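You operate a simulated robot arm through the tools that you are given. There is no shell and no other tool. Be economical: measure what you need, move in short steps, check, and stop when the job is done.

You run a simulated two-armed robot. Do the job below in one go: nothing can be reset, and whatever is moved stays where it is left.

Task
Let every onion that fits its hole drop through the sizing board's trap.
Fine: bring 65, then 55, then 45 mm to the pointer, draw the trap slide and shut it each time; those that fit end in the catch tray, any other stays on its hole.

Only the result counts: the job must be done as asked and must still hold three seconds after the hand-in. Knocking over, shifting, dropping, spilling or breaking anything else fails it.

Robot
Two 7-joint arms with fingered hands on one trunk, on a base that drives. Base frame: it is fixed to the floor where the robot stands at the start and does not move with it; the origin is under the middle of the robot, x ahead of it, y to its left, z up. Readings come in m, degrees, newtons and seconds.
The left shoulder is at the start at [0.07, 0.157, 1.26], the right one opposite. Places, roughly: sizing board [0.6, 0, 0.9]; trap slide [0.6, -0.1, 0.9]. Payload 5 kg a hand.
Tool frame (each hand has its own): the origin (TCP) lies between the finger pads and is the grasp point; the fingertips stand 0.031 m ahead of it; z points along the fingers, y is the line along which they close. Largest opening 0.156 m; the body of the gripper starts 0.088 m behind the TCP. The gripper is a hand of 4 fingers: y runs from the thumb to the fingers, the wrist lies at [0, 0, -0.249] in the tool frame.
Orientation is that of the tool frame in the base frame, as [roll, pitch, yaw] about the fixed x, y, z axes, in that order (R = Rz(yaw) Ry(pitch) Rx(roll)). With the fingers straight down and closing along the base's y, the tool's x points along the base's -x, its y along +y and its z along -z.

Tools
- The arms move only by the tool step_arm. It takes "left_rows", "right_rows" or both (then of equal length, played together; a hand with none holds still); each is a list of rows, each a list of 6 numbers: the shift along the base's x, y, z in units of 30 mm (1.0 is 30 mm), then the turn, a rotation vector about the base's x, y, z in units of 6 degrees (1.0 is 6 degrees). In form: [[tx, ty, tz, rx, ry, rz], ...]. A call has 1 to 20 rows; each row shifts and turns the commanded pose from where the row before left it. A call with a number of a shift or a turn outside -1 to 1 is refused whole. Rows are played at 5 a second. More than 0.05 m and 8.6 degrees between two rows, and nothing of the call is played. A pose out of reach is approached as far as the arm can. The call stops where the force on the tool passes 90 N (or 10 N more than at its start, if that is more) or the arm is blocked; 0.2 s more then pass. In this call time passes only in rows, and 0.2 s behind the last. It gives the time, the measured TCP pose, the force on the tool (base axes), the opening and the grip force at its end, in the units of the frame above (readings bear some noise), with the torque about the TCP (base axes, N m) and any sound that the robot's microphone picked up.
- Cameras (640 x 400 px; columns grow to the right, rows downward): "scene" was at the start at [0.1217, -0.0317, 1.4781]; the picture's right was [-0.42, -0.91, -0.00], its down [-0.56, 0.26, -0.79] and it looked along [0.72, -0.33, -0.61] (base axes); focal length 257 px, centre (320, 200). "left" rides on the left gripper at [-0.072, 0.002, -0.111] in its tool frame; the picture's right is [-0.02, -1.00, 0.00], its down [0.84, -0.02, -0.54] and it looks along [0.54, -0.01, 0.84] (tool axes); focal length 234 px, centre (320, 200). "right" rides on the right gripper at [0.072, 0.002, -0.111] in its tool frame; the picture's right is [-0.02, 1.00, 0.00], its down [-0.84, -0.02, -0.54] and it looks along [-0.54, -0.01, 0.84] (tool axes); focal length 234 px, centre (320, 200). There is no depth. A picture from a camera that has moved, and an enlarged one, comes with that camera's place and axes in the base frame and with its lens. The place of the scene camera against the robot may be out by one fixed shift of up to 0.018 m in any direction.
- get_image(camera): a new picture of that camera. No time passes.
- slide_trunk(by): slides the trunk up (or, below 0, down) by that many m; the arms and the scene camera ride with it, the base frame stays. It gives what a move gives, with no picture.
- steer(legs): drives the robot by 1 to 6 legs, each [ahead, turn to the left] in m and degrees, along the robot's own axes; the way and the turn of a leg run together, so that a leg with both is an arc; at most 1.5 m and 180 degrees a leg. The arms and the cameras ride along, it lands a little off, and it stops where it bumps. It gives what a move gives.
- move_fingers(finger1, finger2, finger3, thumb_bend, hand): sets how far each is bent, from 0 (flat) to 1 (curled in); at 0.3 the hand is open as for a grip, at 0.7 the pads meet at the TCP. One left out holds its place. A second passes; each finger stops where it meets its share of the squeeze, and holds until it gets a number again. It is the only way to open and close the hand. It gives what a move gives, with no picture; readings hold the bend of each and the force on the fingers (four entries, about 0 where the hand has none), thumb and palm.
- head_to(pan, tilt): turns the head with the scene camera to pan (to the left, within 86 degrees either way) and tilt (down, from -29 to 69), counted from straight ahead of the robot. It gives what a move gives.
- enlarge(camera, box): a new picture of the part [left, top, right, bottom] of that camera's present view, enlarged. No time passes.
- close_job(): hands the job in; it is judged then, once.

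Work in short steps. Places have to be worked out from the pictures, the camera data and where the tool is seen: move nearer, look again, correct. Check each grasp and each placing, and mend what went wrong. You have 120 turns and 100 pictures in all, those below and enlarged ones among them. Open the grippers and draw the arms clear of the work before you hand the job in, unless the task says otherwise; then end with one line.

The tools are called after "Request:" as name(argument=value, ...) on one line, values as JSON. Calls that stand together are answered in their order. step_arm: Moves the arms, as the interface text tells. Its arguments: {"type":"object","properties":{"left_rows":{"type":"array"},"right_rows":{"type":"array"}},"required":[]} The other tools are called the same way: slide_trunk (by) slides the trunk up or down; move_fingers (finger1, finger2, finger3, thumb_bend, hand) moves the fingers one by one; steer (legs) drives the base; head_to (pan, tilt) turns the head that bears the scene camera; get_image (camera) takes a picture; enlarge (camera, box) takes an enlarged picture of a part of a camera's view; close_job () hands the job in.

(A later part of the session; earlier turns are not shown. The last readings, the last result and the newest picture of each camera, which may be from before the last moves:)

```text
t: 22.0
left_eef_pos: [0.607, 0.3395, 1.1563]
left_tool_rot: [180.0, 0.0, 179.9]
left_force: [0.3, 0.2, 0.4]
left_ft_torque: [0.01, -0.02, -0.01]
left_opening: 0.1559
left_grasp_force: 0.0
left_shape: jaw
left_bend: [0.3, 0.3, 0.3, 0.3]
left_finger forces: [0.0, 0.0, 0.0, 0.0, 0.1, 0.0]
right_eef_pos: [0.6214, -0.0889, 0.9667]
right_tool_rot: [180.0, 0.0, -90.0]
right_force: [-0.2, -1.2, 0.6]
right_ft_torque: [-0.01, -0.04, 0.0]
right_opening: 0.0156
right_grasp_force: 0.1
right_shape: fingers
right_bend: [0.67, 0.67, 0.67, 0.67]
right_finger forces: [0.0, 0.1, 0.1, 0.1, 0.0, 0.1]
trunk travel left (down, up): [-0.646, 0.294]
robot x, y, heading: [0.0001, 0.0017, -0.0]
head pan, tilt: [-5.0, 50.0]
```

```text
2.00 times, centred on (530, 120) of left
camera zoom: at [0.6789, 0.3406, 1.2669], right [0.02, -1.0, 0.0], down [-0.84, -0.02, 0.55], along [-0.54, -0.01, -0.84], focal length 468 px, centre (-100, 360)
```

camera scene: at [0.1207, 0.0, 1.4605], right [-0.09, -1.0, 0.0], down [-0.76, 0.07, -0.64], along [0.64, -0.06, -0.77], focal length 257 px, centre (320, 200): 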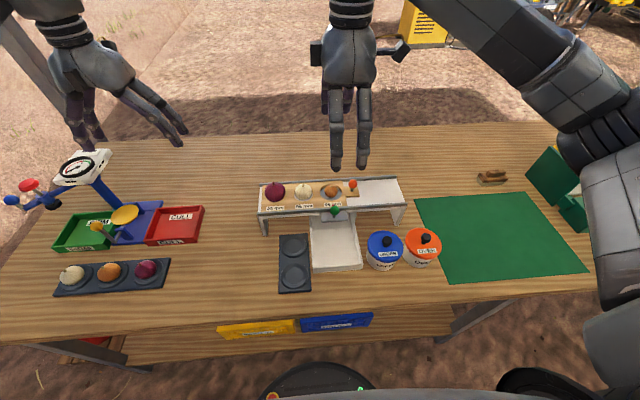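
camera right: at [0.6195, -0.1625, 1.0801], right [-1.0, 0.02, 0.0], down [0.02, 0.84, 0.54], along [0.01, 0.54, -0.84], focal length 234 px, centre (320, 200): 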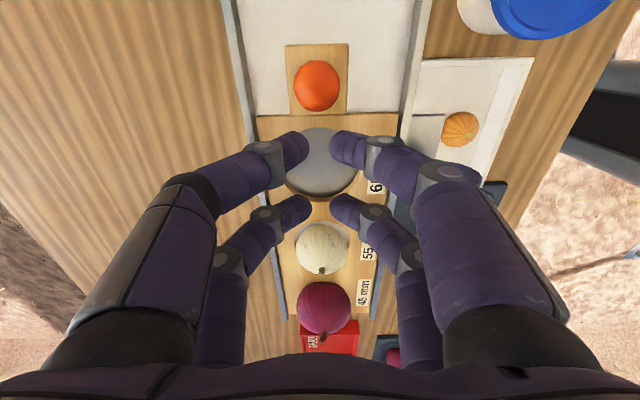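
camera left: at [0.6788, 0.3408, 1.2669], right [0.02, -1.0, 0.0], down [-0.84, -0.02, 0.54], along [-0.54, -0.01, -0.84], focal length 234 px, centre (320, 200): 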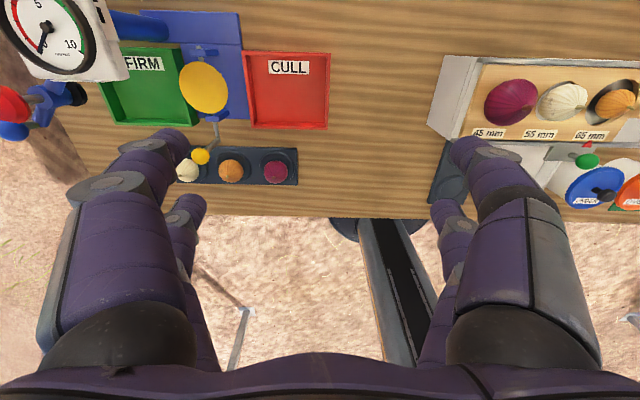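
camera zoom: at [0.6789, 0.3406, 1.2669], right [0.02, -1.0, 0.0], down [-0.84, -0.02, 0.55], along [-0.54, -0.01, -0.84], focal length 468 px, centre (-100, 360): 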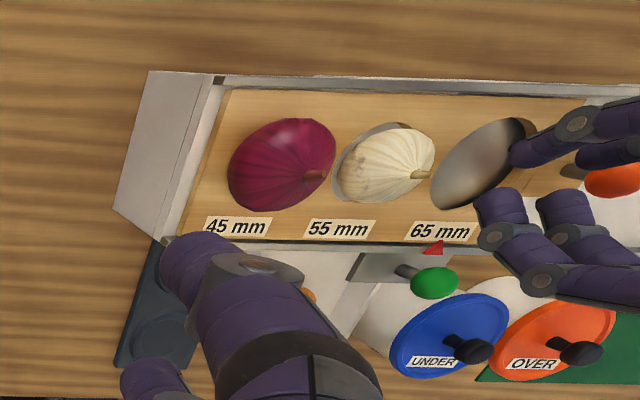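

Fingers stand between the hole and the knob, over the board. I push toward -y in small rows, about 60 mm first.

Request:
step_arm(right_rows=[[0, -0.15, 0, 0, 0, 0], [0, -0.15, 0, 0, 0, 0], [0, -0.15, 0, 0, 0, 0], [0, -0.15, 0, 0, 0, 0], [0, -0.15, 0, 0, 0, 0], [0, -0.15, 0, 0, 0, 0], [0, -0.15, 0, 0, 0, 0], [0, -0.15, 0, 0, 0, 0], [0, -0.15, 0, 0, 0, 0], [0, -0.15, 0, 0, 0, 0], [0, -0.15, 0, 0, 0, 0], [0, -0.15, 0, 0, 0, 0], [0, -0.15, 0, 0, 0, 0]])

Request:
get_image(camera="right")

Request:
enlarge(camera="left", box=[420, 20, 640, 220])

```text
t: 24.8
left_eef_pos: [0.6058, 0.3385, 1.1568]
left_tool_rot: [180.0, 0.0, 180.0]
left_force: [0.5, 0.0, -0.8]
left_ft_torque: [0.0, 0.0, 0.04]
left_opening: 0.1558
left_grasp_force: 0.0
left_shape: jaw
left_bend: [0.3, 0.3, 0.3, 0.3]
left_finger forces: [0.1, 0.0, 0.1, 0.0, 0.0, 0.0]
right_eef_pos: [0.6193, -0.1463, 0.9659]
right_tool_rot: [180.0, -0.1, -90.1]
right_force: [1.3, 0.2, -0.6]
right_ft_torque: [-0.01, 0.01, 0.05]
right_opening: 0.0161
right_grasp_force: 0.6
right_shape: fingers
right_bend: [0.67, 0.67, 0.67, 0.67]
right_finger forces: [0.0, 0.1, 0.1, 0.1, 0.8, 0.0]
trunk travel left (down, up): [-0.646, 0.294]
robot x, y, heading: [0.0036, 0.0002, 0.2]
head pan, tilt: [-5.0, 50.0]
```

```text
66 pictures are left
camera right: at [0.6177, -0.2211, 1.0789], right [-1.0, 0.02, 0.0], down [0.02, 0.84, 0.54], along [0.01, 0.54, -0.84], focal length 234 px, centre (320, 200)
```

right: 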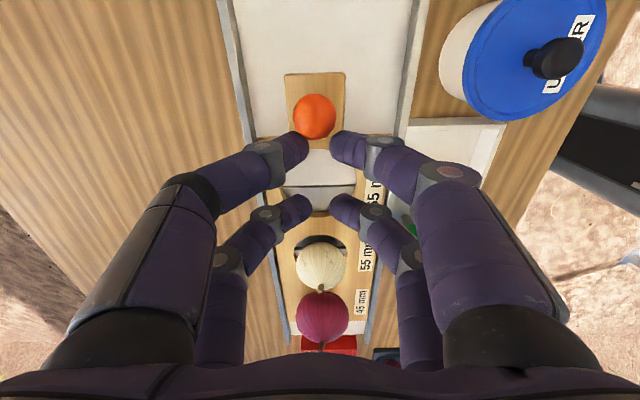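

```text
2.00 times, centred on (530, 120) of left
camera zoom: at [0.6787, 0.3406, 1.267], right [0.02, -1.0, 0.0], down [-0.84, -0.02, 0.54], along [-0.54, -0.01, -0.84], focal length 468 px, centre (-100, 360)
```

zoom: 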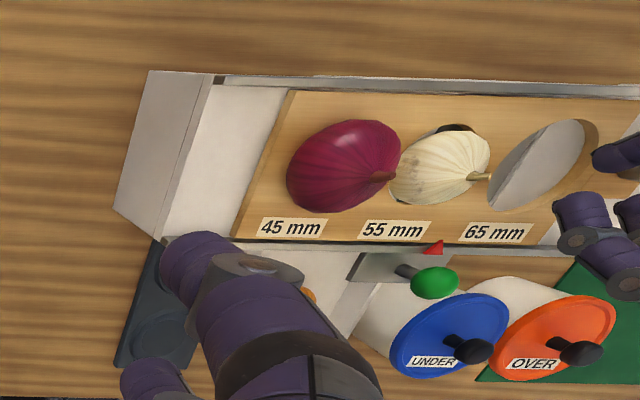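

Board has moved ~44 mm; the 55 label needs about 36 mm more to reach where the 65 label stood. I push 30 mm, then fine-tune.

Request:
step_arm(right_rows=[[0.03, -0.2, 0, 0, 0, 0], [0, -0.2, 0, 0, 0, 0], [0, -0.2, 0, 0, 0, 0], [0, -0.2, 0, 0, 0, 0], [0, -0.2, 0, 0, 0, 0]])

Request:
enlarge(camera="left", box=[420, 20, 640, 220])

Request:
enlarge(camera="scene", box=[250, 170, 410, 270])

```text
t: 26.0
left_eef_pos: [0.6061, 0.3387, 1.1584]
left_tool_rot: [-179.9, 0.0, -179.9]
left_force: [0.4, 0.1, -0.7]
left_ft_torque: [0.0, 0.06, 0.0]
left_opening: 0.1558
left_grasp_force: 0.2
left_shape: jaw
left_bend: [0.3, 0.3, 0.3, 0.3]
left_finger forces: [0.1, 0.0, 0.1, 0.0, 0.0, 0.0]
right_eef_pos: [0.6201, -0.1765, 0.9654]
right_tool_rot: [180.0, -0.1, -90.0]
right_force: [0.1, 0.4, 0.4]
right_ft_torque: [0.0, 0.01, -0.02]
right_opening: 0.0157
right_grasp_force: 0.0
right_shape: fingers
right_bend: [0.67, 0.67, 0.67, 0.67]
right_finger forces: [0.0, 0.0, 0.0, 0.0, 0.0, 0.0]
trunk travel left (down, up): [-0.646, 0.294]
robot x, y, heading: [0.0012, 0.0002, 0.1]
head pan, tilt: [-5.0, 50.0]
```

```text
2.00 times, centred on (530, 120) of left
camera zoom: at [0.6786, 0.3402, 1.2671], right [0.02, -1.0, 0.0], down [-0.84, -0.02, 0.54], along [-0.54, -0.01, -0.84], focal length 468 px, centre (-100, 360)
```

zoom: 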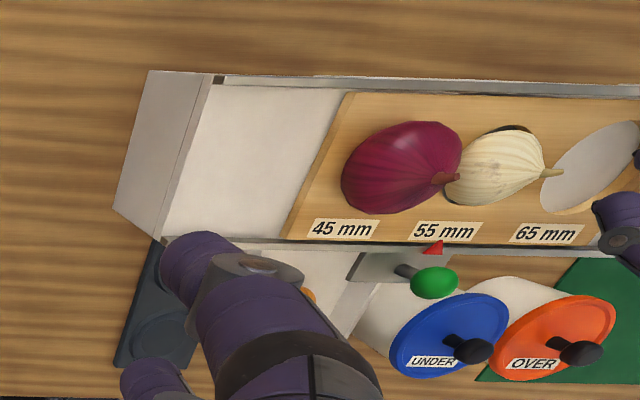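

```text
4.00 times, centred on (330, 220) of scene
camera zoom: at [0.1199, -0.0022, 1.4606], right [-0.09, -1.0, 0.0], down [-0.76, 0.07, -0.64], along [0.64, -0.06, -0.77], focal length 1027 px, centre (280, 120)
```

zoom: 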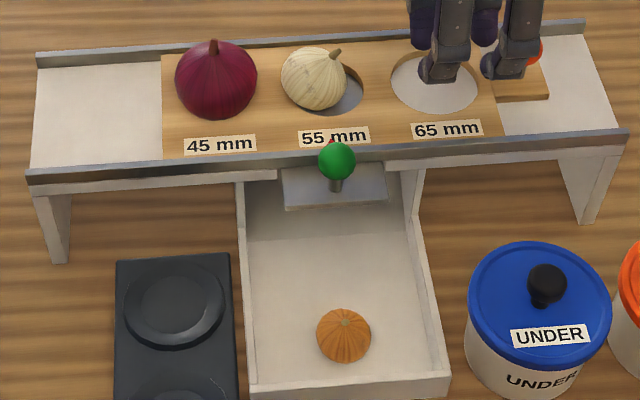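

The 55 label now sits about where the 65 one did, maybe 1–2 mm further. I back the fingers off 5 mm, lift, and return above the green knob to check alignment from above.

Request:
step_arm(right_rows=[[0, 0.2, 0, 0, 0, 0], [0, 0, 0.8, 0, 0, 0], [0, 0, 0.8, 0, 0, 0], [0, 0, 0.8, 0, 0, 0], [-0.65, 0.85, 0.2, 0, 0, 0], [-0.65, 0.85, 0.2, 0, 0, 0], [-0.65, 0.95, 0, 0, 0, 0], [-0.65, 0.95, 0, 0, 0, 0]])

Request:
enlarge(camera="right", box=[160, 0, 440, 220])

```text
t: 27.8
left_eef_pos: [0.6067, 0.3399, 1.1582]
left_tool_rot: [-179.9, 0.0, 179.9]
left_force: [1.0, -0.3, 0.6]
left_ft_torque: [-0.02, -0.03, 0.0]
left_opening: 0.1561
left_grasp_force: 0.1
left_shape: jaw
left_bend: [0.3, 0.3, 0.3, 0.3]
left_finger forces: [0.1, 0.0, 0.0, 0.1, 0.0, 0.1]
right_eef_pos: [0.5415, -0.0603, 1.051]
right_tool_rot: [179.9, -0.2, -90.1]
right_force: [-0.7, 0.4, -1.1]
right_ft_torque: [-0.01, 0.03, -0.02]
right_opening: 0.0154
right_grasp_force: 0.0
right_shape: fingers
right_bend: [0.67, 0.67, 0.67, 0.67]
right_finger forces: [0.0, 0.0, 0.1, 0.1, 0.0, 0.0]
trunk travel left (down, up): [-0.646, 0.294]
robot x, y, heading: [0.0036, -0.003, -0.3]
head pan, tilt: [-5.0, 50.0]
```

```text
1.82 times, centred on (300, 110) of right
camera zoom: at [0.5386, -0.1337, 1.1642], right [-1.0, 0.03, 0.0], down [0.02, 0.84, 0.54], along [0.01, 0.54, -0.84], focal length 426 px, centre (356, 364)
```

zoom: 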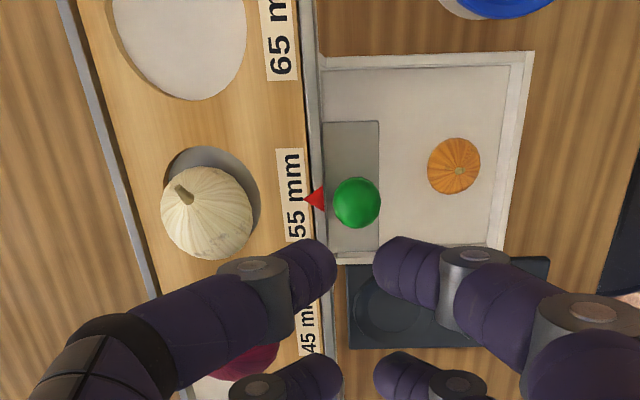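

The 55 label centre computes to y ≈ -0.0837 against the pointer's -0.0841: aligned. I open the fingers, go down over the green knob as before and take hold.

Request:
move_fingers(hand="right", finger1=0.57, finger2=0.57, finger3=0.57, thumb_bend=0.57)

Request:
step_arm(right_rows=[[0, 0, -0.75, 0, 0, 0], [0, 0, -0.75, 0, 0, 0], [0, 0, -0.75, 0, 0, 0], [0, 0, -0.58, 0, 0, 0]])

Request:
move_fingers(hand="right", finger1=0.67, finger2=0.67, finger3=0.67, thumb_bend=0.67)

Request:
get_image(camera="right")

```text
t: 28.8
left_eef_pos: [0.6073, 0.3389, 1.157]
left_tool_rot: [180.0, 0.0, 180.0]
left_force: [-0.1, -0.2, 0.4]
left_ft_torque: [-0.02, 0.02, 0.0]
left_opening: 0.1562
left_grasp_force: 0.0
left_shape: jaw
left_bend: [0.3, 0.3, 0.3, 0.3]
left_finger forces: [0.0, 0.0, 0.0, 0.1, 0.0, 0.1]
right_eef_pos: [0.5411, -0.0616, 1.0521]
right_tool_rot: [180.0, 0.1, -89.9]
right_force: [-0.3, -1.2, 0.5]
right_ft_torque: [-0.02, 0.01, -0.03]
right_opening: 0.0567
right_grasp_force: 0.1
right_shape: fingers
right_bend: [0.56, 0.56, 0.56, 0.56]
right_finger forces: [0.0, 0.0, 0.0, 0.1, 0.0, 0.1]
trunk travel left (down, up): [-0.646, 0.294]
robot x, y, heading: [0.0032, 0.0012, 0.4]
head pan, tilt: [-5.0, 50.0]
```

```text
t: 29.8
left_eef_pos: [0.6066, 0.3395, 1.1571]
left_tool_rot: [-180.0, 0.0, -179.9]
left_force: [0.4, 0.6, 0.4]
left_ft_torque: [0.01, -0.04, -0.01]
left_opening: 0.1557
left_grasp_force: 0.0
left_shape: jaw
left_bend: [0.3, 0.3, 0.3, 0.3]
left_finger forces: [0.1, 0.1, 0.0, 0.1, 0.0, 0.0]
right_eef_pos: [0.5417, -0.0638, 0.9653]
right_tool_rot: [-180.0, 0.0, -90.0]
right_force: [0.7, -0.2, -0.4]
right_ft_torque: [0.01, -0.03, 0.0]
right_opening: 0.0568
right_grasp_force: 0.0
right_shape: fingers
right_bend: [0.56, 0.56, 0.56, 0.56]
right_finger forces: [0.0, 0.0, 0.0, 0.1, 0.0, 0.1]
trunk travel left (down, up): [-0.646, 0.294]
robot x, y, heading: [-0.0024, -0.0006, -0.2]
head pan, tilt: [-5.0, 50.0]
```

```text
t: 30.8
left_eef_pos: [0.6062, 0.3386, 1.1563]
left_tool_rot: [179.9, 0.0, 180.0]
left_force: [-0.4, 0.0, 0.2]
left_ft_torque: [-0.03, -0.02, -0.03]
left_opening: 0.1557
left_grasp_force: 0.2
left_shape: jaw
left_bend: [0.3, 0.3, 0.3, 0.3]
left_finger forces: [0.0, 0.0, 0.0, 0.0, 0.1, 0.0]
right_eef_pos: [0.5401, -0.0643, 0.9662]
right_tool_rot: [-180.0, 0.1, -90.0]
right_force: [-0.9, -0.2, 0.4]
right_ft_torque: [0.01, 0.06, -0.01]
right_opening: 0.0175
right_grasp_force: 0.7
right_shape: fingers
right_bend: [0.66, 0.67, 0.67, 0.67]
right_finger forces: [0.9, 0.0, 0.0, 0.0, 0.0, 0.1]
trunk travel left (down, up): [-0.646, 0.294]
robot x, y, heading: [0.0008, 0.0019, 0.1]
head pan, tilt: [-5.0, 50.0]
```

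```text
61 pictures are left
camera right: at [0.539, -0.1375, 1.0785], right [-1.0, 0.02, 0.0], down [0.02, 0.84, 0.54], along [0.01, 0.54, -0.84], focal length 234 px, centre (320, 200)
```

right: 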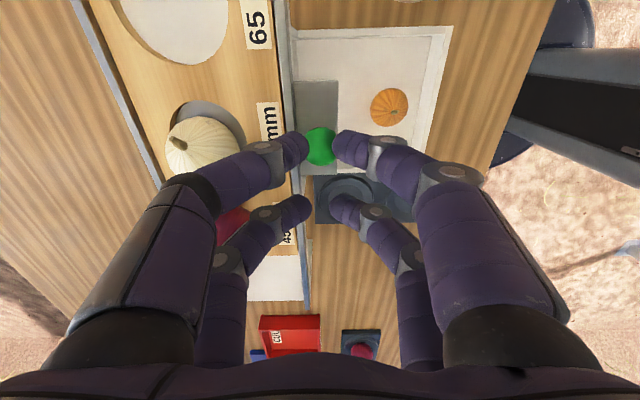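

The ball is held. I draw the slide 80 mm, slowly.

Request:
step_arm(right_rows=[[-0.25, 0, 0, 0, 0, 0], [-0.25, 0, 0, 0, 0, 0], [-0.25, 0, 0, 0, 0, 0], [-0.25, 0, 0, 0, 0, 0], [-0.25, 0, 0, 0, 0, 0], [-0.25, 0, 0, 0, 0, 0], [-0.25, 0, 0, 0, 0, 0], [-0.25, 0, 0, 0, 0, 0], [-0.25, 0, 0, 0, 0, 0], [-0.25, 0, 0, 0, 0, 0], [-0.2, 0, 0, 0, 0, 0]])

Request:
get_image(camera="right")

Request:
enlarge(camera="scene", box=[250, 170, 410, 290])

```text
t: 33.2
left_eef_pos: [0.606, 0.3381, 1.1579]
left_tool_rot: [-180.0, -0.1, -180.0]
left_force: [-0.7, -0.1, -0.4]
left_ft_torque: [0.0, 0.0, -0.02]
left_opening: 0.1559
left_grasp_force: 0.0
left_shape: jaw
left_bend: [0.3, 0.3, 0.3, 0.3]
left_finger forces: [0.0, 0.1, 0.0, 0.0, 0.0, 0.1]
right_eef_pos: [0.4601, -0.0642, 0.9651]
right_tool_rot: [180.0, 0.0, -90.0]
right_force: [-1.7, -1.7, 2.4]
right_ft_torque: [-0.15, 0.05, -0.04]
right_opening: 0.0174
right_grasp_force: 1.7
right_shape: fingers
right_bend: [0.66, 0.67, 0.67, 0.67]
right_finger forces: [3.1, 0.0, 0.0, 0.0, 0.8, 0.0]
trunk travel left (down, up): [-0.646, 0.294]
robot x, y, heading: [0.0002, -0.0001, 0.0]
head pan, tilt: [-5.0, 50.0]
```

```text
60 pictures are left
camera right: at [0.458, -0.1371, 1.0773], right [-1.0, 0.02, 0.0], down [0.02, 0.84, 0.54], along [0.01, 0.54, -0.84], focal length 234 px, centre (320, 200)
```

right: 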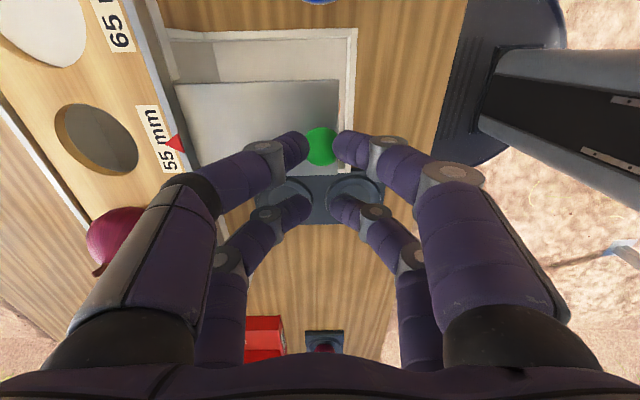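

```text
3.33 times, centred on (330, 230) of scene
camera zoom: at [0.119, -0.0021, 1.4607], right [-0.09, -1.0, 0.0], down [-0.76, 0.07, -0.64], along [0.64, -0.06, -0.77], focal length 856 px, centre (287, 100)
```

zoom: 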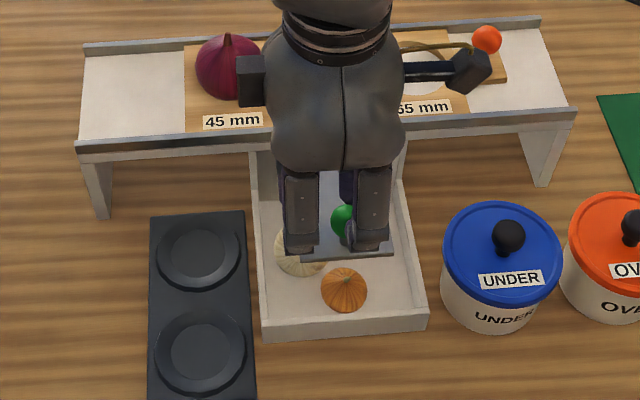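

The white onion dropped into the tray too. Now shut the slide, 80 mm + 3 mm, watching the force.

Request:
step_arm(right_rows=[[0.25, 0, 0, 0, 0, 0], [0.25, 0, 0, 0, 0, 0], [0.25, 0, 0, 0, 0, 0], [0.25, 0, 0, 0, 0, 0], [0.25, 0, 0, 0, 0, 0], [0.25, 0, 0, 0, 0, 0], [0.25, 0, 0, 0, 0, 0], [0.25, 0, 0, 0, 0, 0], [0.25, 0, 0, 0, 0, 0], [0.25, 0, 0, 0, 0, 0], [0.17, 0, 0, 0, 0, 0], [0.1, 0, 0, 0, 0, 0]])

Request:
get_image(camera="right")

```text
t: 35.8
left_eef_pos: [0.6068, 0.3378, 1.1578]
left_tool_rot: [-179.9, 0.0, -179.9]
left_force: [-0.6, 0.1, -0.2]
left_ft_torque: [0.02, -0.04, 0.04]
left_opening: 0.1559
left_grasp_force: 0.1
left_shape: jaw
left_bend: [0.3, 0.3, 0.3, 0.3]
left_finger forces: [0.0, 0.0, 0.0, 0.1, 0.1, 0.0]
right_eef_pos: [0.5447, -0.062, 0.9654]
right_tool_rot: [-180.0, 0.0, -90.1]
right_force: [-2.7, -1.5, 1.7]
right_ft_torque: [-0.1, 0.1, -0.05]
right_opening: 0.0196
right_grasp_force: 2.1
right_shape: fingers
right_bend: [0.65, 0.67, 0.67, 0.67]
right_finger forces: [4.3, 0.1, 0.0, 0.1, 0.0, 0.0]
trunk travel left (down, up): [-0.646, 0.294]
robot x, y, heading: [0.0001, -0.0014, 0.1]
head pan, tilt: [-5.0, 50.0]
```

```text
58 pictures are left
camera right: at [0.5417, -0.1364, 1.0781], right [-1.0, 0.02, 0.0], down [0.02, 0.84, 0.54], along [0.01, 0.54, -0.84], focal length 234 px, centre (320, 200)
```

right: 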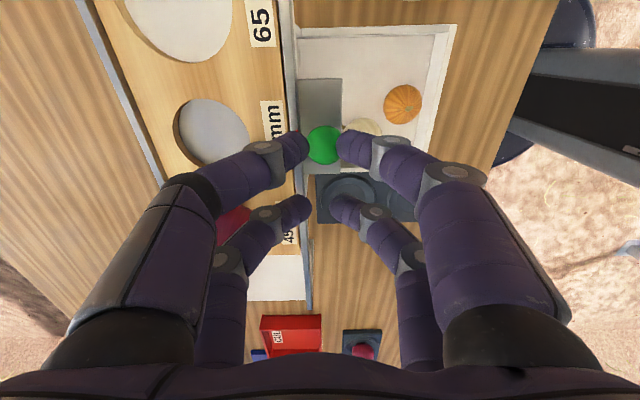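

Shut and seated (3 N). I release, lift, close the fingers again and go to the +y side of the orange knob's new place (about y = -0.225).

Request:
move_fingers(hand="right", finger1=0.57, finger2=0.57, finger3=0.57, thumb_bend=0.57)

Request:
step_arm(right_rows=[[0, 0, 0.8, 0, 0, 0], [0, 0, 0.8, 0, 0, 0], [0, 0, 0.8, 0, 0, 0]])

Request:
move_fingers(hand="right", finger1=0.67, finger2=0.67, finger3=0.67, thumb_bend=0.67)

Request:
step_arm(right_rows=[[0.63, -0.88, 0, 0, 0, 0], [0.63, -0.88, 0, 0, 0, 0], [0.63, -0.88, 0, 0, 0, 0], [0.63, -0.88, 0, 0, 0, 0]])

Request:
get_image(camera="right")

```text
t: 36.8
left_eef_pos: [0.6067, 0.3383, 1.1559]
left_tool_rot: [-180.0, -0.1, 180.0]
left_force: [0.5, 1.0, -0.3]
left_ft_torque: [-0.02, 0.01, -0.01]
left_opening: 0.1557
left_grasp_force: 0.1
left_shape: jaw
left_bend: [0.3, 0.3, 0.3, 0.3]
left_finger forces: [0.1, 0.0, 0.0, 0.0, 0.1, 0.0]
right_eef_pos: [0.5444, -0.0626, 0.9658]
right_tool_rot: [179.9, 0.0, -90.0]
right_force: [-0.3, 0.8, -0.1]
right_ft_torque: [0.04, -0.04, -0.01]
right_opening: 0.0569
right_grasp_force: 0.1
right_shape: fingers
right_bend: [0.56, 0.56, 0.56, 0.56]
right_finger forces: [0.0, 0.1, 0.1, 0.0, 0.0, 0.0]
trunk travel left (down, up): [-0.646, 0.294]
robot x, y, heading: [-0.0004, 0.0038, 0.1]
head pan, tilt: [-5.0, 50.0]
```

```text
t: 37.6
left_eef_pos: [0.6069, 0.339, 1.1577]
left_tool_rot: [180.0, 0.0, -179.9]
left_force: [0.3, -0.2, -0.5]
left_ft_torque: [-0.02, -0.02, 0.0]
left_opening: 0.1559
left_grasp_force: 0.1
left_shape: jaw
left_bend: [0.3, 0.3, 0.3, 0.3]
left_finger forces: [0.0, 0.0, 0.1, 0.0, 0.0, 0.0]
right_eef_pos: [0.5422, -0.062, 1.0394]
right_tool_rot: [-180.0, -0.1, -90.0]
right_force: [0.4, 0.2, 1.0]
right_ft_torque: [0.0, -0.02, 0.0]
right_opening: 0.0563
right_grasp_force: 0.0
right_shape: fingers
right_bend: [0.56, 0.56, 0.56, 0.56]
right_finger forces: [0.1, 0.1, 0.0, 0.1, 0.0, 0.0]
trunk travel left (down, up): [-0.646, 0.294]
robot x, y, heading: [0.0033, 0.0025, -0.1]
head pan, tilt: [-5.0, 50.0]
```

```text
t: 38.6
left_eef_pos: [0.6072, 0.3388, 1.1554]
left_tool_rot: [179.9, 0.0, 180.0]
left_force: [-0.5, 1.0, -0.1]
left_ft_torque: [0.0, -0.02, 0.01]
left_opening: 0.1559
left_grasp_force: 0.0
left_shape: jaw
left_bend: [0.3, 0.3, 0.3, 0.3]
left_finger forces: [0.1, 0.0, 0.0, 0.1, 0.0, 0.0]
right_eef_pos: [0.5437, -0.0617, 1.0393]
right_tool_rot: [179.9, 0.0, -90.0]
right_force: [-0.4, -0.3, -0.9]
right_ft_torque: [-0.03, -0.03, -0.02]
right_opening: 0.0155
right_grasp_force: 0.1
right_shape: fingers
right_bend: [0.67, 0.67, 0.67, 0.67]
right_finger forces: [0.1, 0.1, 0.0, 0.0, 0.0, 0.0]
trunk travel left (down, up): [-0.646, 0.294]
robot x, y, heading: [-0.0029, -0.0034, 0.2]
head pan, tilt: [-5.0, 50.0]
```

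```text
t: 39.6
left_eef_pos: [0.6079, 0.338, 1.156]
left_tool_rot: [179.9, -0.1, 180.0]
left_force: [-1.1, 0.2, -0.4]
left_ft_torque: [0.0, 0.03, -0.02]
left_opening: 0.1562
left_grasp_force: 0.0
left_shape: jaw
left_bend: [0.3, 0.3, 0.3, 0.3]
left_finger forces: [0.1, 0.0, 0.0, 0.0, 0.1, 0.0]
right_eef_pos: [0.6229, -0.1679, 1.0374]
right_tool_rot: [-180.0, 0.1, -90.0]
right_force: [-0.3, 0.1, 0.4]
right_ft_torque: [0.0, 0.03, -0.02]
right_opening: 0.0153
right_grasp_force: 0.1
right_shape: fingers
right_bend: [0.67, 0.67, 0.67, 0.67]
right_finger forces: [0.1, 0.0, 0.0, 0.0, 0.0, 0.0]
trunk travel left (down, up): [-0.646, 0.294]
robot x, y, heading: [0.0022, 0.0017, 0.0]
head pan, tilt: [-5.0, 50.0]
```

```text
57 pictures are left
camera right: at [0.6209, -0.2427, 1.1495], right [-1.0, 0.02, 0.0], down [0.02, 0.84, 0.55], along [0.01, 0.55, -0.84], focal length 234 px, centre (320, 200)
```

right: 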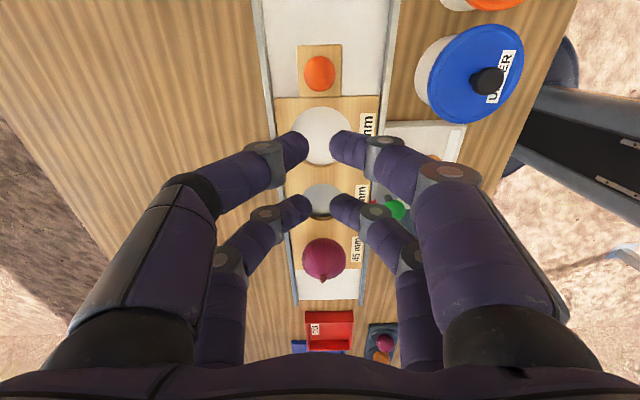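

The knob is at y ≈ -0.225 and in line. I lower to working height and push 65 mm toward -y.

Request:
step_arm(right_rows=[[-0.03, 0, -0.8, 0, 0, 0], [-0.03, 0, -0.8, 0, 0, 0], [0, 0, -0.77, 0, 0, 0]])

Request:
step_arm(right_rows=[[0, -0.15, 0, 0, 0, 0], [0, -0.15, 0, 0, 0, 0], [0, -0.15, 0, 0, 0, 0], [0, -0.15, 0, 0, 0, 0], [0, -0.15, 0, 0, 0, 0], [0, -0.15, 0, 0, 0, 0], [0, -0.15, 0, 0, 0, 0], [0, -0.15, 0, 0, 0, 0], [0, -0.15, 0, 0, 0, 0], [0, -0.15, 0, 0, 0, 0], [0, -0.15, 0, 0, 0, 0], [0, -0.15, 0, 0, 0, 0], [0, -0.15, 0, 0, 0, 0], [0, -0.15, 0, 0, 0, 0]])

Request:
enlarge(camera="left", box=[420, 20, 640, 220])

Request:
enlarge(camera="scene", box=[250, 170, 410, 270])

```text
t: 40.4
left_eef_pos: [0.606, 0.3386, 1.1579]
left_tool_rot: [-180.0, 0.0, -179.9]
left_force: [-0.7, -0.6, -0.1]
left_ft_torque: [-0.02, 0.01, 0.0]
left_opening: 0.1559
left_grasp_force: 0.0
left_shape: jaw
left_bend: [0.3, 0.3, 0.3, 0.3]
left_finger forces: [0.1, 0.1, 0.1, 0.1, 0.0, 0.0]
right_eef_pos: [0.6188, -0.1687, 0.9628]
right_tool_rot: [180.0, 0.1, -90.0]
right_force: [0.0, -0.9, 0.0]
right_ft_torque: [0.02, -0.01, 0.01]
right_opening: 0.0154
right_grasp_force: 0.1
right_shape: fingers
right_bend: [0.67, 0.67, 0.67, 0.67]
right_finger forces: [0.0, 0.0, 0.0, 0.1, 0.1, 0.1]
trunk travel left (down, up): [-0.646, 0.294]
robot x, y, heading: [0.0024, -0.0026, 0.1]
head pan, tilt: [-5.0, 50.0]
```

```text
t: 43.4
left_eef_pos: [0.607, 0.3397, 1.1569]
left_tool_rot: [-180.0, 0.0, 180.0]
left_force: [-0.6, -0.6, 0.5]
left_ft_torque: [0.01, 0.02, 0.0]
left_opening: 0.156
left_grasp_force: 0.0
left_shape: jaw
left_bend: [0.3, 0.3, 0.3, 0.3]
left_finger forces: [0.0, 0.1, 0.1, 0.0, 0.0, 0.0]
right_eef_pos: [0.6187, -0.2321, 0.9664]
right_tool_rot: [180.0, 0.0, -90.0]
right_force: [-0.3, -0.5, -0.6]
right_ft_torque: [-0.01, 0.01, 0.0]
right_opening: 0.0157
right_grasp_force: 0.2
right_shape: fingers
right_bend: [0.67, 0.67, 0.67, 0.67]
right_finger forces: [0.1, 0.1, 0.1, 0.0, 0.1, 0.0]
trunk travel left (down, up): [-0.646, 0.294]
robot x, y, heading: [-0.0004, 0.0032, 0.3]
head pan, tilt: [-5.0, 50.0]
```

```text
2.00 times, centred on (530, 120) of left
camera zoom: at [0.6786, 0.3403, 1.2671], right [0.02, -1.0, 0.0], down [-0.84, -0.02, 0.54], along [-0.54, -0.01, -0.84], focal length 468 px, centre (-100, 360)
```

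zoom: 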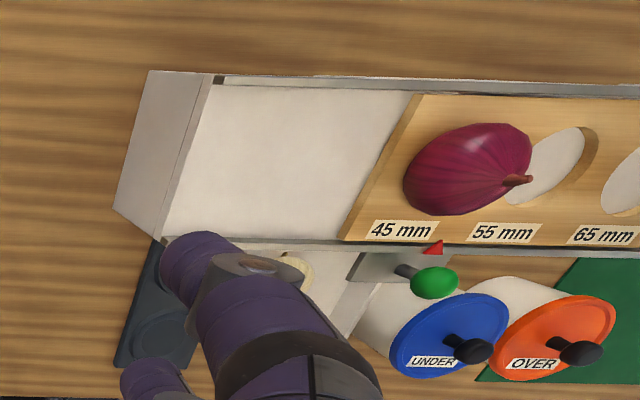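

```text
4.00 times, centred on (330, 220) of scene
camera zoom: at [0.1199, -0.0021, 1.4606], right [-0.09, -1.0, 0.0], down [-0.76, 0.07, -0.64], along [0.64, -0.06, -0.77], focal length 1027 px, centre (280, 120)
```

zoom: 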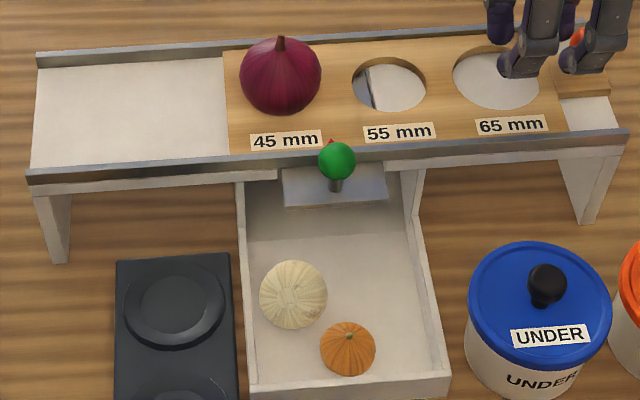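

45's label needs about 31 mm more. I push 26 mm and look again.

Request:
step_arm(right_rows=[[0, -0.15, 0, 0, 0, 0], [0, -0.15, 0, 0, 0, 0], [0, -0.15, 0, 0, 0, 0], [0, -0.15, 0, 0, 0, 0], [0, -0.15, 0, 0, 0, 0], [0, -0.1, 0, 0, 0, 0]])

Request:
enlarge(camera="left", box=[420, 20, 640, 220])

Request:
enlarge(camera="scene", box=[250, 170, 410, 270])

```text
t: 44.8
left_eef_pos: [0.6073, 0.3391, 1.1565]
left_tool_rot: [-180.0, 0.0, 180.0]
left_force: [0.2, -1.5, -0.2]
left_ft_torque: [0.02, 0.01, 0.0]
left_opening: 0.1558
left_grasp_force: 0.1
left_shape: jaw
left_bend: [0.3, 0.3, 0.3, 0.3]
left_finger forces: [0.1, 0.0, 0.1, 0.1, 0.0, 0.0]
right_eef_pos: [0.618, -0.2576, 0.9659]
right_tool_rot: [179.9, 0.0, -90.0]
right_force: [-0.5, 0.3, -0.2]
right_ft_torque: [0.04, 0.01, 0.01]
right_opening: 0.0155
right_grasp_force: 0.0
right_shape: fingers
right_bend: [0.67, 0.67, 0.67, 0.67]
right_finger forces: [0.0, 0.0, 0.0, 0.1, 0.0, 0.0]
trunk travel left (down, up): [-0.646, 0.294]
robot x, y, heading: [-0.0005, 0.0029, 0.1]
head pan, tilt: [-5.0, 50.0]
```

```text
2.00 times, centred on (530, 120) of left
camera zoom: at [0.6786, 0.3404, 1.267], right [0.02, -1.0, 0.0], down [-0.84, -0.02, 0.54], along [-0.54, -0.01, -0.84], focal length 468 px, centre (-100, 360)
```

zoom: 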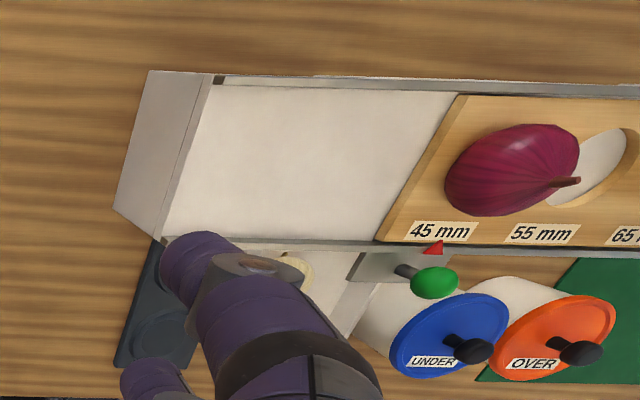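

```text
4.00 times, centred on (330, 220) of scene
camera zoom: at [0.1199, -0.002, 1.4606], right [-0.09, -1.0, 0.0], down [-0.76, 0.07, -0.64], along [0.64, -0.06, -0.77], focal length 1027 px, centre (280, 120)
```

zoom: 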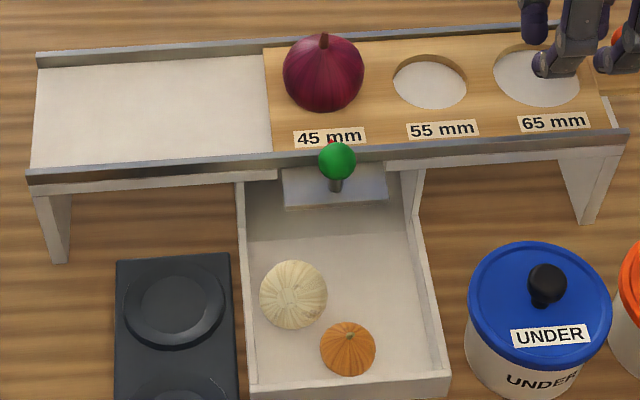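

The 45 label now sits right at the pointer. I back off, lift and return above the green knob to verify.

Request:
step_arm(right_rows=[[0, 0.2, 0, 0, 0, 0], [0, 0, 0.8, 0, 0, 0], [0, 0, 0.8, 0, 0, 0], [0, 0, 0.8, 0, 0, 0], [-0.37, 0.9, 0.2, 0, 0, 0], [-0.37, 0.9, 0.1, 0, 0, 0], [-0.37, 0.9, 0, 0, 0, 0], [-0.37, 0.9, 0, 0, 0, 0], [-0.37, 0.9, 0, 0, 0, 0], [-0.37, 0.9, 0, 0, 0, 0], [-0.36, 0.9, 0, 0, 0, 0]])

Request:
move_fingers(hand="right", finger1=0.57, finger2=0.57, finger3=0.57, thumb_bend=0.57)

Request:
enlarge(camera="right", box=[160, 0, 440, 220])

```text
t: 47.2
left_eef_pos: [0.6071, 0.3399, 1.1568]
left_tool_rot: [-179.9, 0.0, -180.0]
left_force: [-1.1, 0.3, -0.9]
left_ft_torque: [-0.03, 0.01, 0.03]
left_opening: 0.156
left_grasp_force: 0.0
left_shape: jaw
left_bend: [0.3, 0.3, 0.3, 0.3]
left_finger forces: [0.0, 0.1, 0.0, 0.1, 0.1, 0.0]
right_eef_pos: [0.5442, -0.0589, 1.0466]
right_tool_rot: [-180.0, 0.0, -90.0]
right_force: [0.1, 0.6, -0.3]
right_ft_torque: [0.04, -0.01, 0.0]
right_opening: 0.0157
right_grasp_force: 0.1
right_shape: fingers
right_bend: [0.67, 0.67, 0.67, 0.67]
right_finger forces: [0.0, 0.1, 0.0, 0.0, 0.1, 0.0]
trunk travel left (down, up): [-0.646, 0.294]
robot x, y, heading: [-0.002, 0.0029, -0.2]
head pan, tilt: [-5.0, 50.0]
```

```text
t: 48.2
left_eef_pos: [0.6079, 0.3389, 1.1576]
left_tool_rot: [180.0, 0.0, -179.9]
left_force: [0.3, -0.3, -1.0]
left_ft_torque: [-0.01, -0.05, 0.03]
left_opening: 0.1559
left_grasp_force: 0.1
left_shape: jaw
left_bend: [0.3, 0.3, 0.3, 0.3]
left_finger forces: [0.1, 0.0, 0.0, 0.0, 0.1, 0.0]
right_eef_pos: [0.5441, -0.0605, 1.046]
right_tool_rot: [-180.0, 0.0, -89.9]
right_force: [0.3, -0.8, -0.7]
right_ft_torque: [0.03, -0.01, 0.01]
right_opening: 0.0567
right_grasp_force: 0.0
right_shape: fingers
right_bend: [0.56, 0.56, 0.56, 0.56]
right_finger forces: [0.1, 0.0, 0.0, 0.1, 0.0, 0.0]
trunk travel left (down, up): [-0.646, 0.294]
robot x, y, heading: [0.0011, -0.0027, -0.0]
head pan, tilt: [-5.0, 50.0]
```

```text
1.82 times, centred on (300, 110) of right
camera zoom: at [0.5429, -0.1343, 1.1584], right [-1.0, 0.02, 0.0], down [0.02, 0.84, 0.54], along [0.01, 0.54, -0.84], focal length 426 px, centre (356, 364)
```

zoom: 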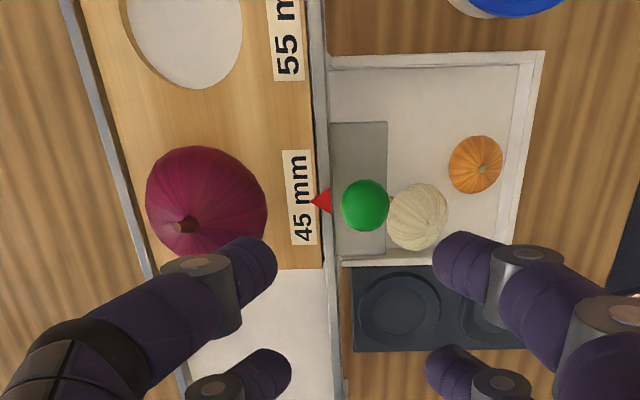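

45 is aligned (label centre ~3.5 px from the pointer as in the other cases), with the red onion on its hole; the white one hasn't moved since the last open position, so the slide clears it. I lower over the green knob and take hold.

Request:
step_arm(right_rows=[[-0.1, -0.05, -0.7, 0, 0, 0], [0, 0, -0.7, 0, 0, 0], [0, 0, -0.7, 0, 0, 0], [0, 0, -0.57, 0, 0, 0]])

Request:
move_fingers(hand="right", finger1=0.67, finger2=0.67, finger3=0.67, thumb_bend=0.67)

Request:
get_image(camera="right")

```text
t: 49.2
left_eef_pos: [0.606, 0.3391, 1.1568]
left_tool_rot: [-179.9, 0.0, 180.0]
left_force: [-0.4, 0.6, -0.2]
left_ft_torque: [0.0, -0.04, 0.01]
left_opening: 0.1557
left_grasp_force: 0.1
left_shape: jaw
left_bend: [0.3, 0.3, 0.3, 0.3]
left_finger forces: [0.1, 0.0, 0.1, 0.1, 0.0, 0.0]
right_eef_pos: [0.5394, -0.064, 0.9656]
right_tool_rot: [179.9, 0.0, -89.9]
right_force: [-0.4, 0.4, 0.4]
right_ft_torque: [-0.01, -0.03, 0.02]
right_opening: 0.0565
right_grasp_force: 0.1
right_shape: fingers
right_bend: [0.56, 0.56, 0.56, 0.56]
right_finger forces: [0.1, 0.0, 0.0, 0.0, 0.1, 0.1]
trunk travel left (down, up): [-0.646, 0.294]
robot x, y, heading: [-0.0022, -0.0017, 0.2]
head pan, tilt: [-5.0, 50.0]
```

```text
t: 50.2
left_eef_pos: [0.6066, 0.3384, 1.1575]
left_tool_rot: [-180.0, 0.0, 180.0]
left_force: [0.3, 0.2, -0.3]
left_ft_torque: [0.04, -0.02, -0.03]
left_opening: 0.1558
left_grasp_force: 0.1
left_shape: jaw
left_bend: [0.3, 0.3, 0.3, 0.3]
left_finger forces: [0.0, 0.0, 0.1, 0.0, 0.0, 0.0]
right_eef_pos: [0.5388, -0.0635, 0.9654]
right_tool_rot: [180.0, 0.0, -90.0]
right_force: [0.9, 0.3, 0.4]
right_ft_torque: [0.03, -0.02, 0.02]
right_opening: 0.0173
right_grasp_force: 0.3
right_shape: fingers
right_bend: [0.67, 0.67, 0.67, 0.67]
right_finger forces: [0.2, 0.0, 0.1, 0.1, 0.9, 0.1]
trunk travel left (down, up): [-0.646, 0.294]
robot x, y, heading: [0.0016, -0.0006, 0.2]
head pan, tilt: [-5.0, 50.0]
```

```text
51 pictures are left
camera right: at [0.537, -0.1375, 1.0785], right [-1.0, 0.02, 0.0], down [0.02, 0.84, 0.54], along [0.01, 0.54, -0.84], focal length 234 px, centre (320, 200)
```

right: 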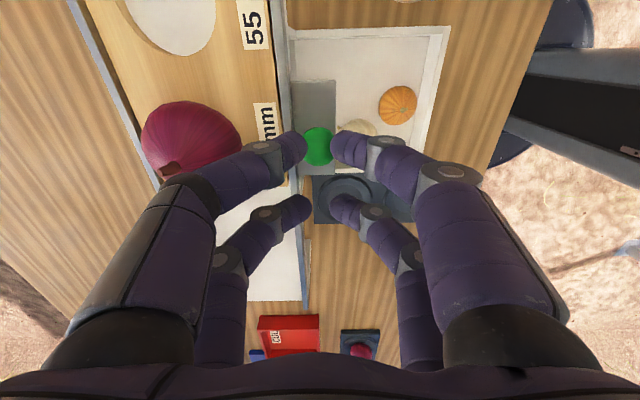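

Ball is held. I draw the slide 80 mm as before.

Request:
step_arm(right_rows=[[-0.25, 0, 0, 0, 0, 0], [-0.25, 0, 0, 0, 0, 0], [-0.25, 0, 0, 0, 0, 0], [-0.25, 0, 0, 0, 0, 0], [-0.25, 0, 0, 0, 0, 0], [-0.25, 0, 0, 0, 0, 0], [-0.25, 0, 0, 0, 0, 0], [-0.25, 0, 0, 0, 0, 0], [-0.25, 0, 0, 0, 0, 0], [-0.25, 0, 0, 0, 0, 0], [-0.17, 0, 0, 0, 0, 0]])

Request:
get_image(camera="right")

Request:
enlarge(camera="scene", box=[250, 170, 410, 290])

Request:
enlarge(camera="left", box=[420, 20, 640, 220])

```text
t: 52.6
left_eef_pos: [0.6058, 0.3399, 1.1571]
left_tool_rot: [180.0, 0.0, -180.0]
left_force: [-0.8, 0.2, 0.5]
left_ft_torque: [-0.02, -0.01, 0.02]
left_opening: 0.1556
left_grasp_force: 0.1
left_shape: jaw
left_bend: [0.3, 0.3, 0.3, 0.3]
left_finger forces: [0.0, 0.0, 0.0, 0.0, 0.0, 0.0]
right_eef_pos: [0.4578, -0.0649, 0.9684]
right_tool_rot: [180.0, 0.0, -90.0]
right_force: [-0.2, -0.2, 0.2]
right_ft_torque: [0.02, 0.01, 0.05]
right_opening: 0.0157
right_grasp_force: 0.2
right_shape: fingers
right_bend: [0.67, 0.67, 0.67, 0.67]
right_finger forces: [0.3, 0.0, 0.1, 0.0, 0.0, 0.0]
trunk travel left (down, up): [-0.646, 0.294]
robot x, y, heading: [-0.0013, -0.0018, -0.1]
head pan, tilt: [-5.0, 50.0]
```

```text
50 pictures are left
camera right: at [0.4563, -0.1376, 1.0798], right [-1.0, 0.02, 0.0], down [0.02, 0.84, 0.54], along [0.01, 0.54, -0.84], focal length 234 px, centre (320, 200)
```

right: 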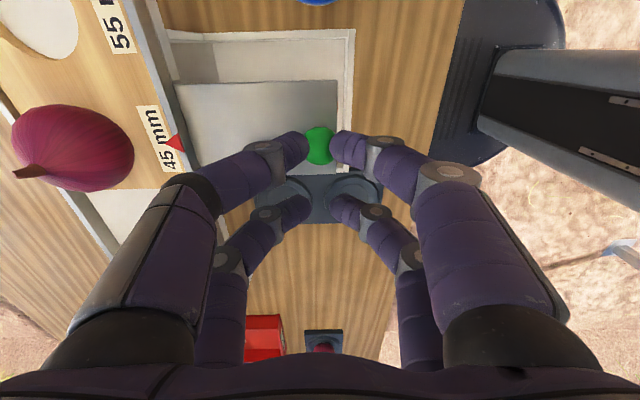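

```text
3.33 times, centred on (330, 230) of scene
camera zoom: at [0.1198, -0.0017, 1.4606], right [-0.09, -1.0, 0.0], down [-0.76, 0.07, -0.64], along [0.64, -0.06, -0.77], focal length 856 px, centre (287, 100)
```

zoom: 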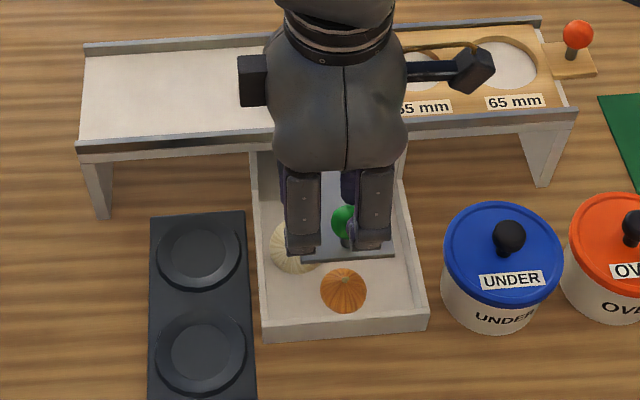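

```text
2.00 times, centred on (530, 120) of left
camera zoom: at [0.6785, 0.3407, 1.2671], right [0.02, -1.0, 0.0], down [-0.84, -0.02, 0.54], along [-0.54, -0.01, -0.84], focal length 468 px, centre (-100, 360)
```

zoom: 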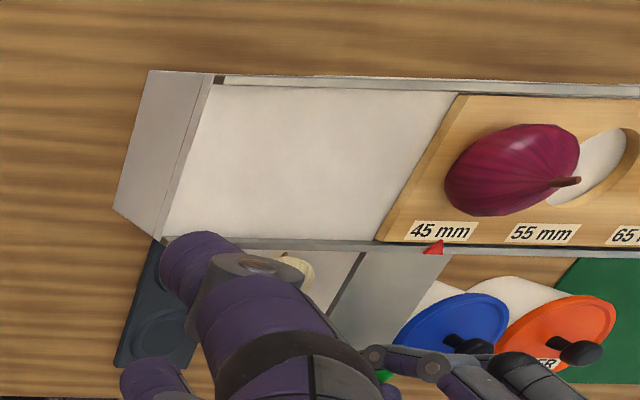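

The trap is open and the oversize red onion stays on its 45 mm hole. I shut the slide again to the seated position.

Request:
step_arm(right_rows=[[0.25, 0, 0, 0, 0, 0], [0.25, 0, 0, 0, 0, 0], [0.25, 0, 0, 0, 0, 0], [0.25, 0, 0, 0, 0, 0], [0.25, 0, 0, 0, 0, 0], [0.25, 0, 0, 0, 0, 0], [0.25, 0, 0, 0, 0, 0], [0.25, 0, 0, 0, 0, 0], [0.25, 0, 0, 0, 0, 0], [0.25, 0, 0, 0, 0, 0], [0.25, 0, 0, 0, 0, 0], [0.15, 0, 0, 0, 0, 0]])

Request:
move_fingers(hand="right", finger1=0.57, finger2=0.57, finger3=0.57, thumb_bend=0.57)

Request:
step_arm(right_rows=[[0, 0, 0.8, 0, 0, 0], [0, 0, 0.8, 0, 0, 0], [0, 0, 0.8, 0, 0, 0]])

Request:
enlarge(camera="right", box=[160, 0, 440, 220])

```text
t: 55.2
left_eef_pos: [0.6066, 0.3386, 1.1573]
left_tool_rot: [-180.0, 0.1, -179.9]
left_force: [-0.4, 0.5, 0.1]
left_ft_torque: [0.01, 0.0, 0.02]
left_opening: 0.156
left_grasp_force: 0.1
left_shape: jaw
left_bend: [0.3, 0.3, 0.3, 0.3]
left_finger forces: [0.0, 0.0, 0.1, 0.1, 0.0, 0.0]
right_eef_pos: [0.5446, -0.0642, 0.9666]
right_tool_rot: [180.0, 0.0, -90.0]
right_force: [-2.6, -1.6, 1.2]
right_ft_torque: [-0.08, 0.08, -0.03]
right_opening: 0.0183
right_grasp_force: 2.0
right_shape: fingers
right_bend: [0.65, 0.67, 0.67, 0.67]
right_finger forces: [3.4, 0.0, 0.0, 0.0, 0.0, 0.1]
trunk travel left (down, up): [-0.646, 0.294]
robot x, y, heading: [0.0006, -0.0044, -0.1]
head pan, tilt: [-5.0, 50.0]
```

```text
t: 56.2
left_eef_pos: [0.6069, 0.3384, 1.1574]
left_tool_rot: [-179.9, 0.0, 180.0]
left_force: [-0.4, -0.1, -0.4]
left_ft_torque: [0.0, 0.01, 0.01]
left_opening: 0.1558
left_grasp_force: 0.1
left_shape: jaw
left_bend: [0.3, 0.3, 0.3, 0.3]
left_finger forces: [0.1, 0.0, 0.0, 0.1, 0.1, 0.0]
right_eef_pos: [0.5452, -0.0617, 0.966]
right_tool_rot: [180.0, 0.1, -89.9]
right_force: [-0.3, 0.5, -0.1]
right_ft_torque: [0.02, 0.01, -0.01]
right_opening: 0.0564
right_grasp_force: 0.0
right_shape: fingers
right_bend: [0.56, 0.56, 0.56, 0.56]
right_finger forces: [0.1, 0.0, 0.0, 0.0, 0.0, 0.1]
trunk travel left (down, up): [-0.646, 0.294]
robot x, y, heading: [-0.0005, 0.0035, 0.2]
head pan, tilt: [-5.0, 50.0]
```

```text
t: 57.0
left_eef_pos: [0.6058, 0.3395, 1.1564]
left_tool_rot: [180.0, 0.0, 180.0]
left_force: [0.2, 0.3, -0.6]
left_ft_torque: [0.0, 0.02, 0.0]
left_opening: 0.1562
left_grasp_force: 0.0
left_shape: jaw
left_bend: [0.3, 0.3, 0.3, 0.3]
left_finger forces: [0.0, 0.0, 0.0, 0.0, 0.1, 0.0]
right_eef_pos: [0.5438, -0.0632, 1.0398]
right_tool_rot: [-179.9, 0.1, -90.1]
right_force: [0.2, -0.7, -0.2]
right_ft_torque: [-0.02, -0.05, 0.02]
right_opening: 0.0565
right_grasp_force: 0.1
right_shape: fingers
right_bend: [0.56, 0.56, 0.56, 0.56]
right_finger forces: [0.0, 0.0, 0.1, 0.0, 0.0, 0.0]
trunk travel left (down, up): [-0.646, 0.294]
robot x, y, heading: [0.0007, 0.0013, -0.0]
head pan, tilt: [-5.0, 50.0]
```

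```text
1.82 times, centred on (300, 110) of right
camera zoom: at [0.5424, -0.1374, 1.1516], right [-1.0, 0.02, 0.0], down [0.02, 0.84, 0.54], along [0.01, 0.54, -0.84], focal length 426 px, centre (356, 364)
```

zoom: 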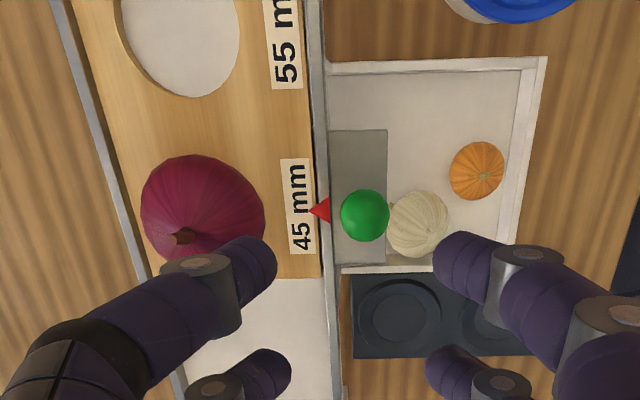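

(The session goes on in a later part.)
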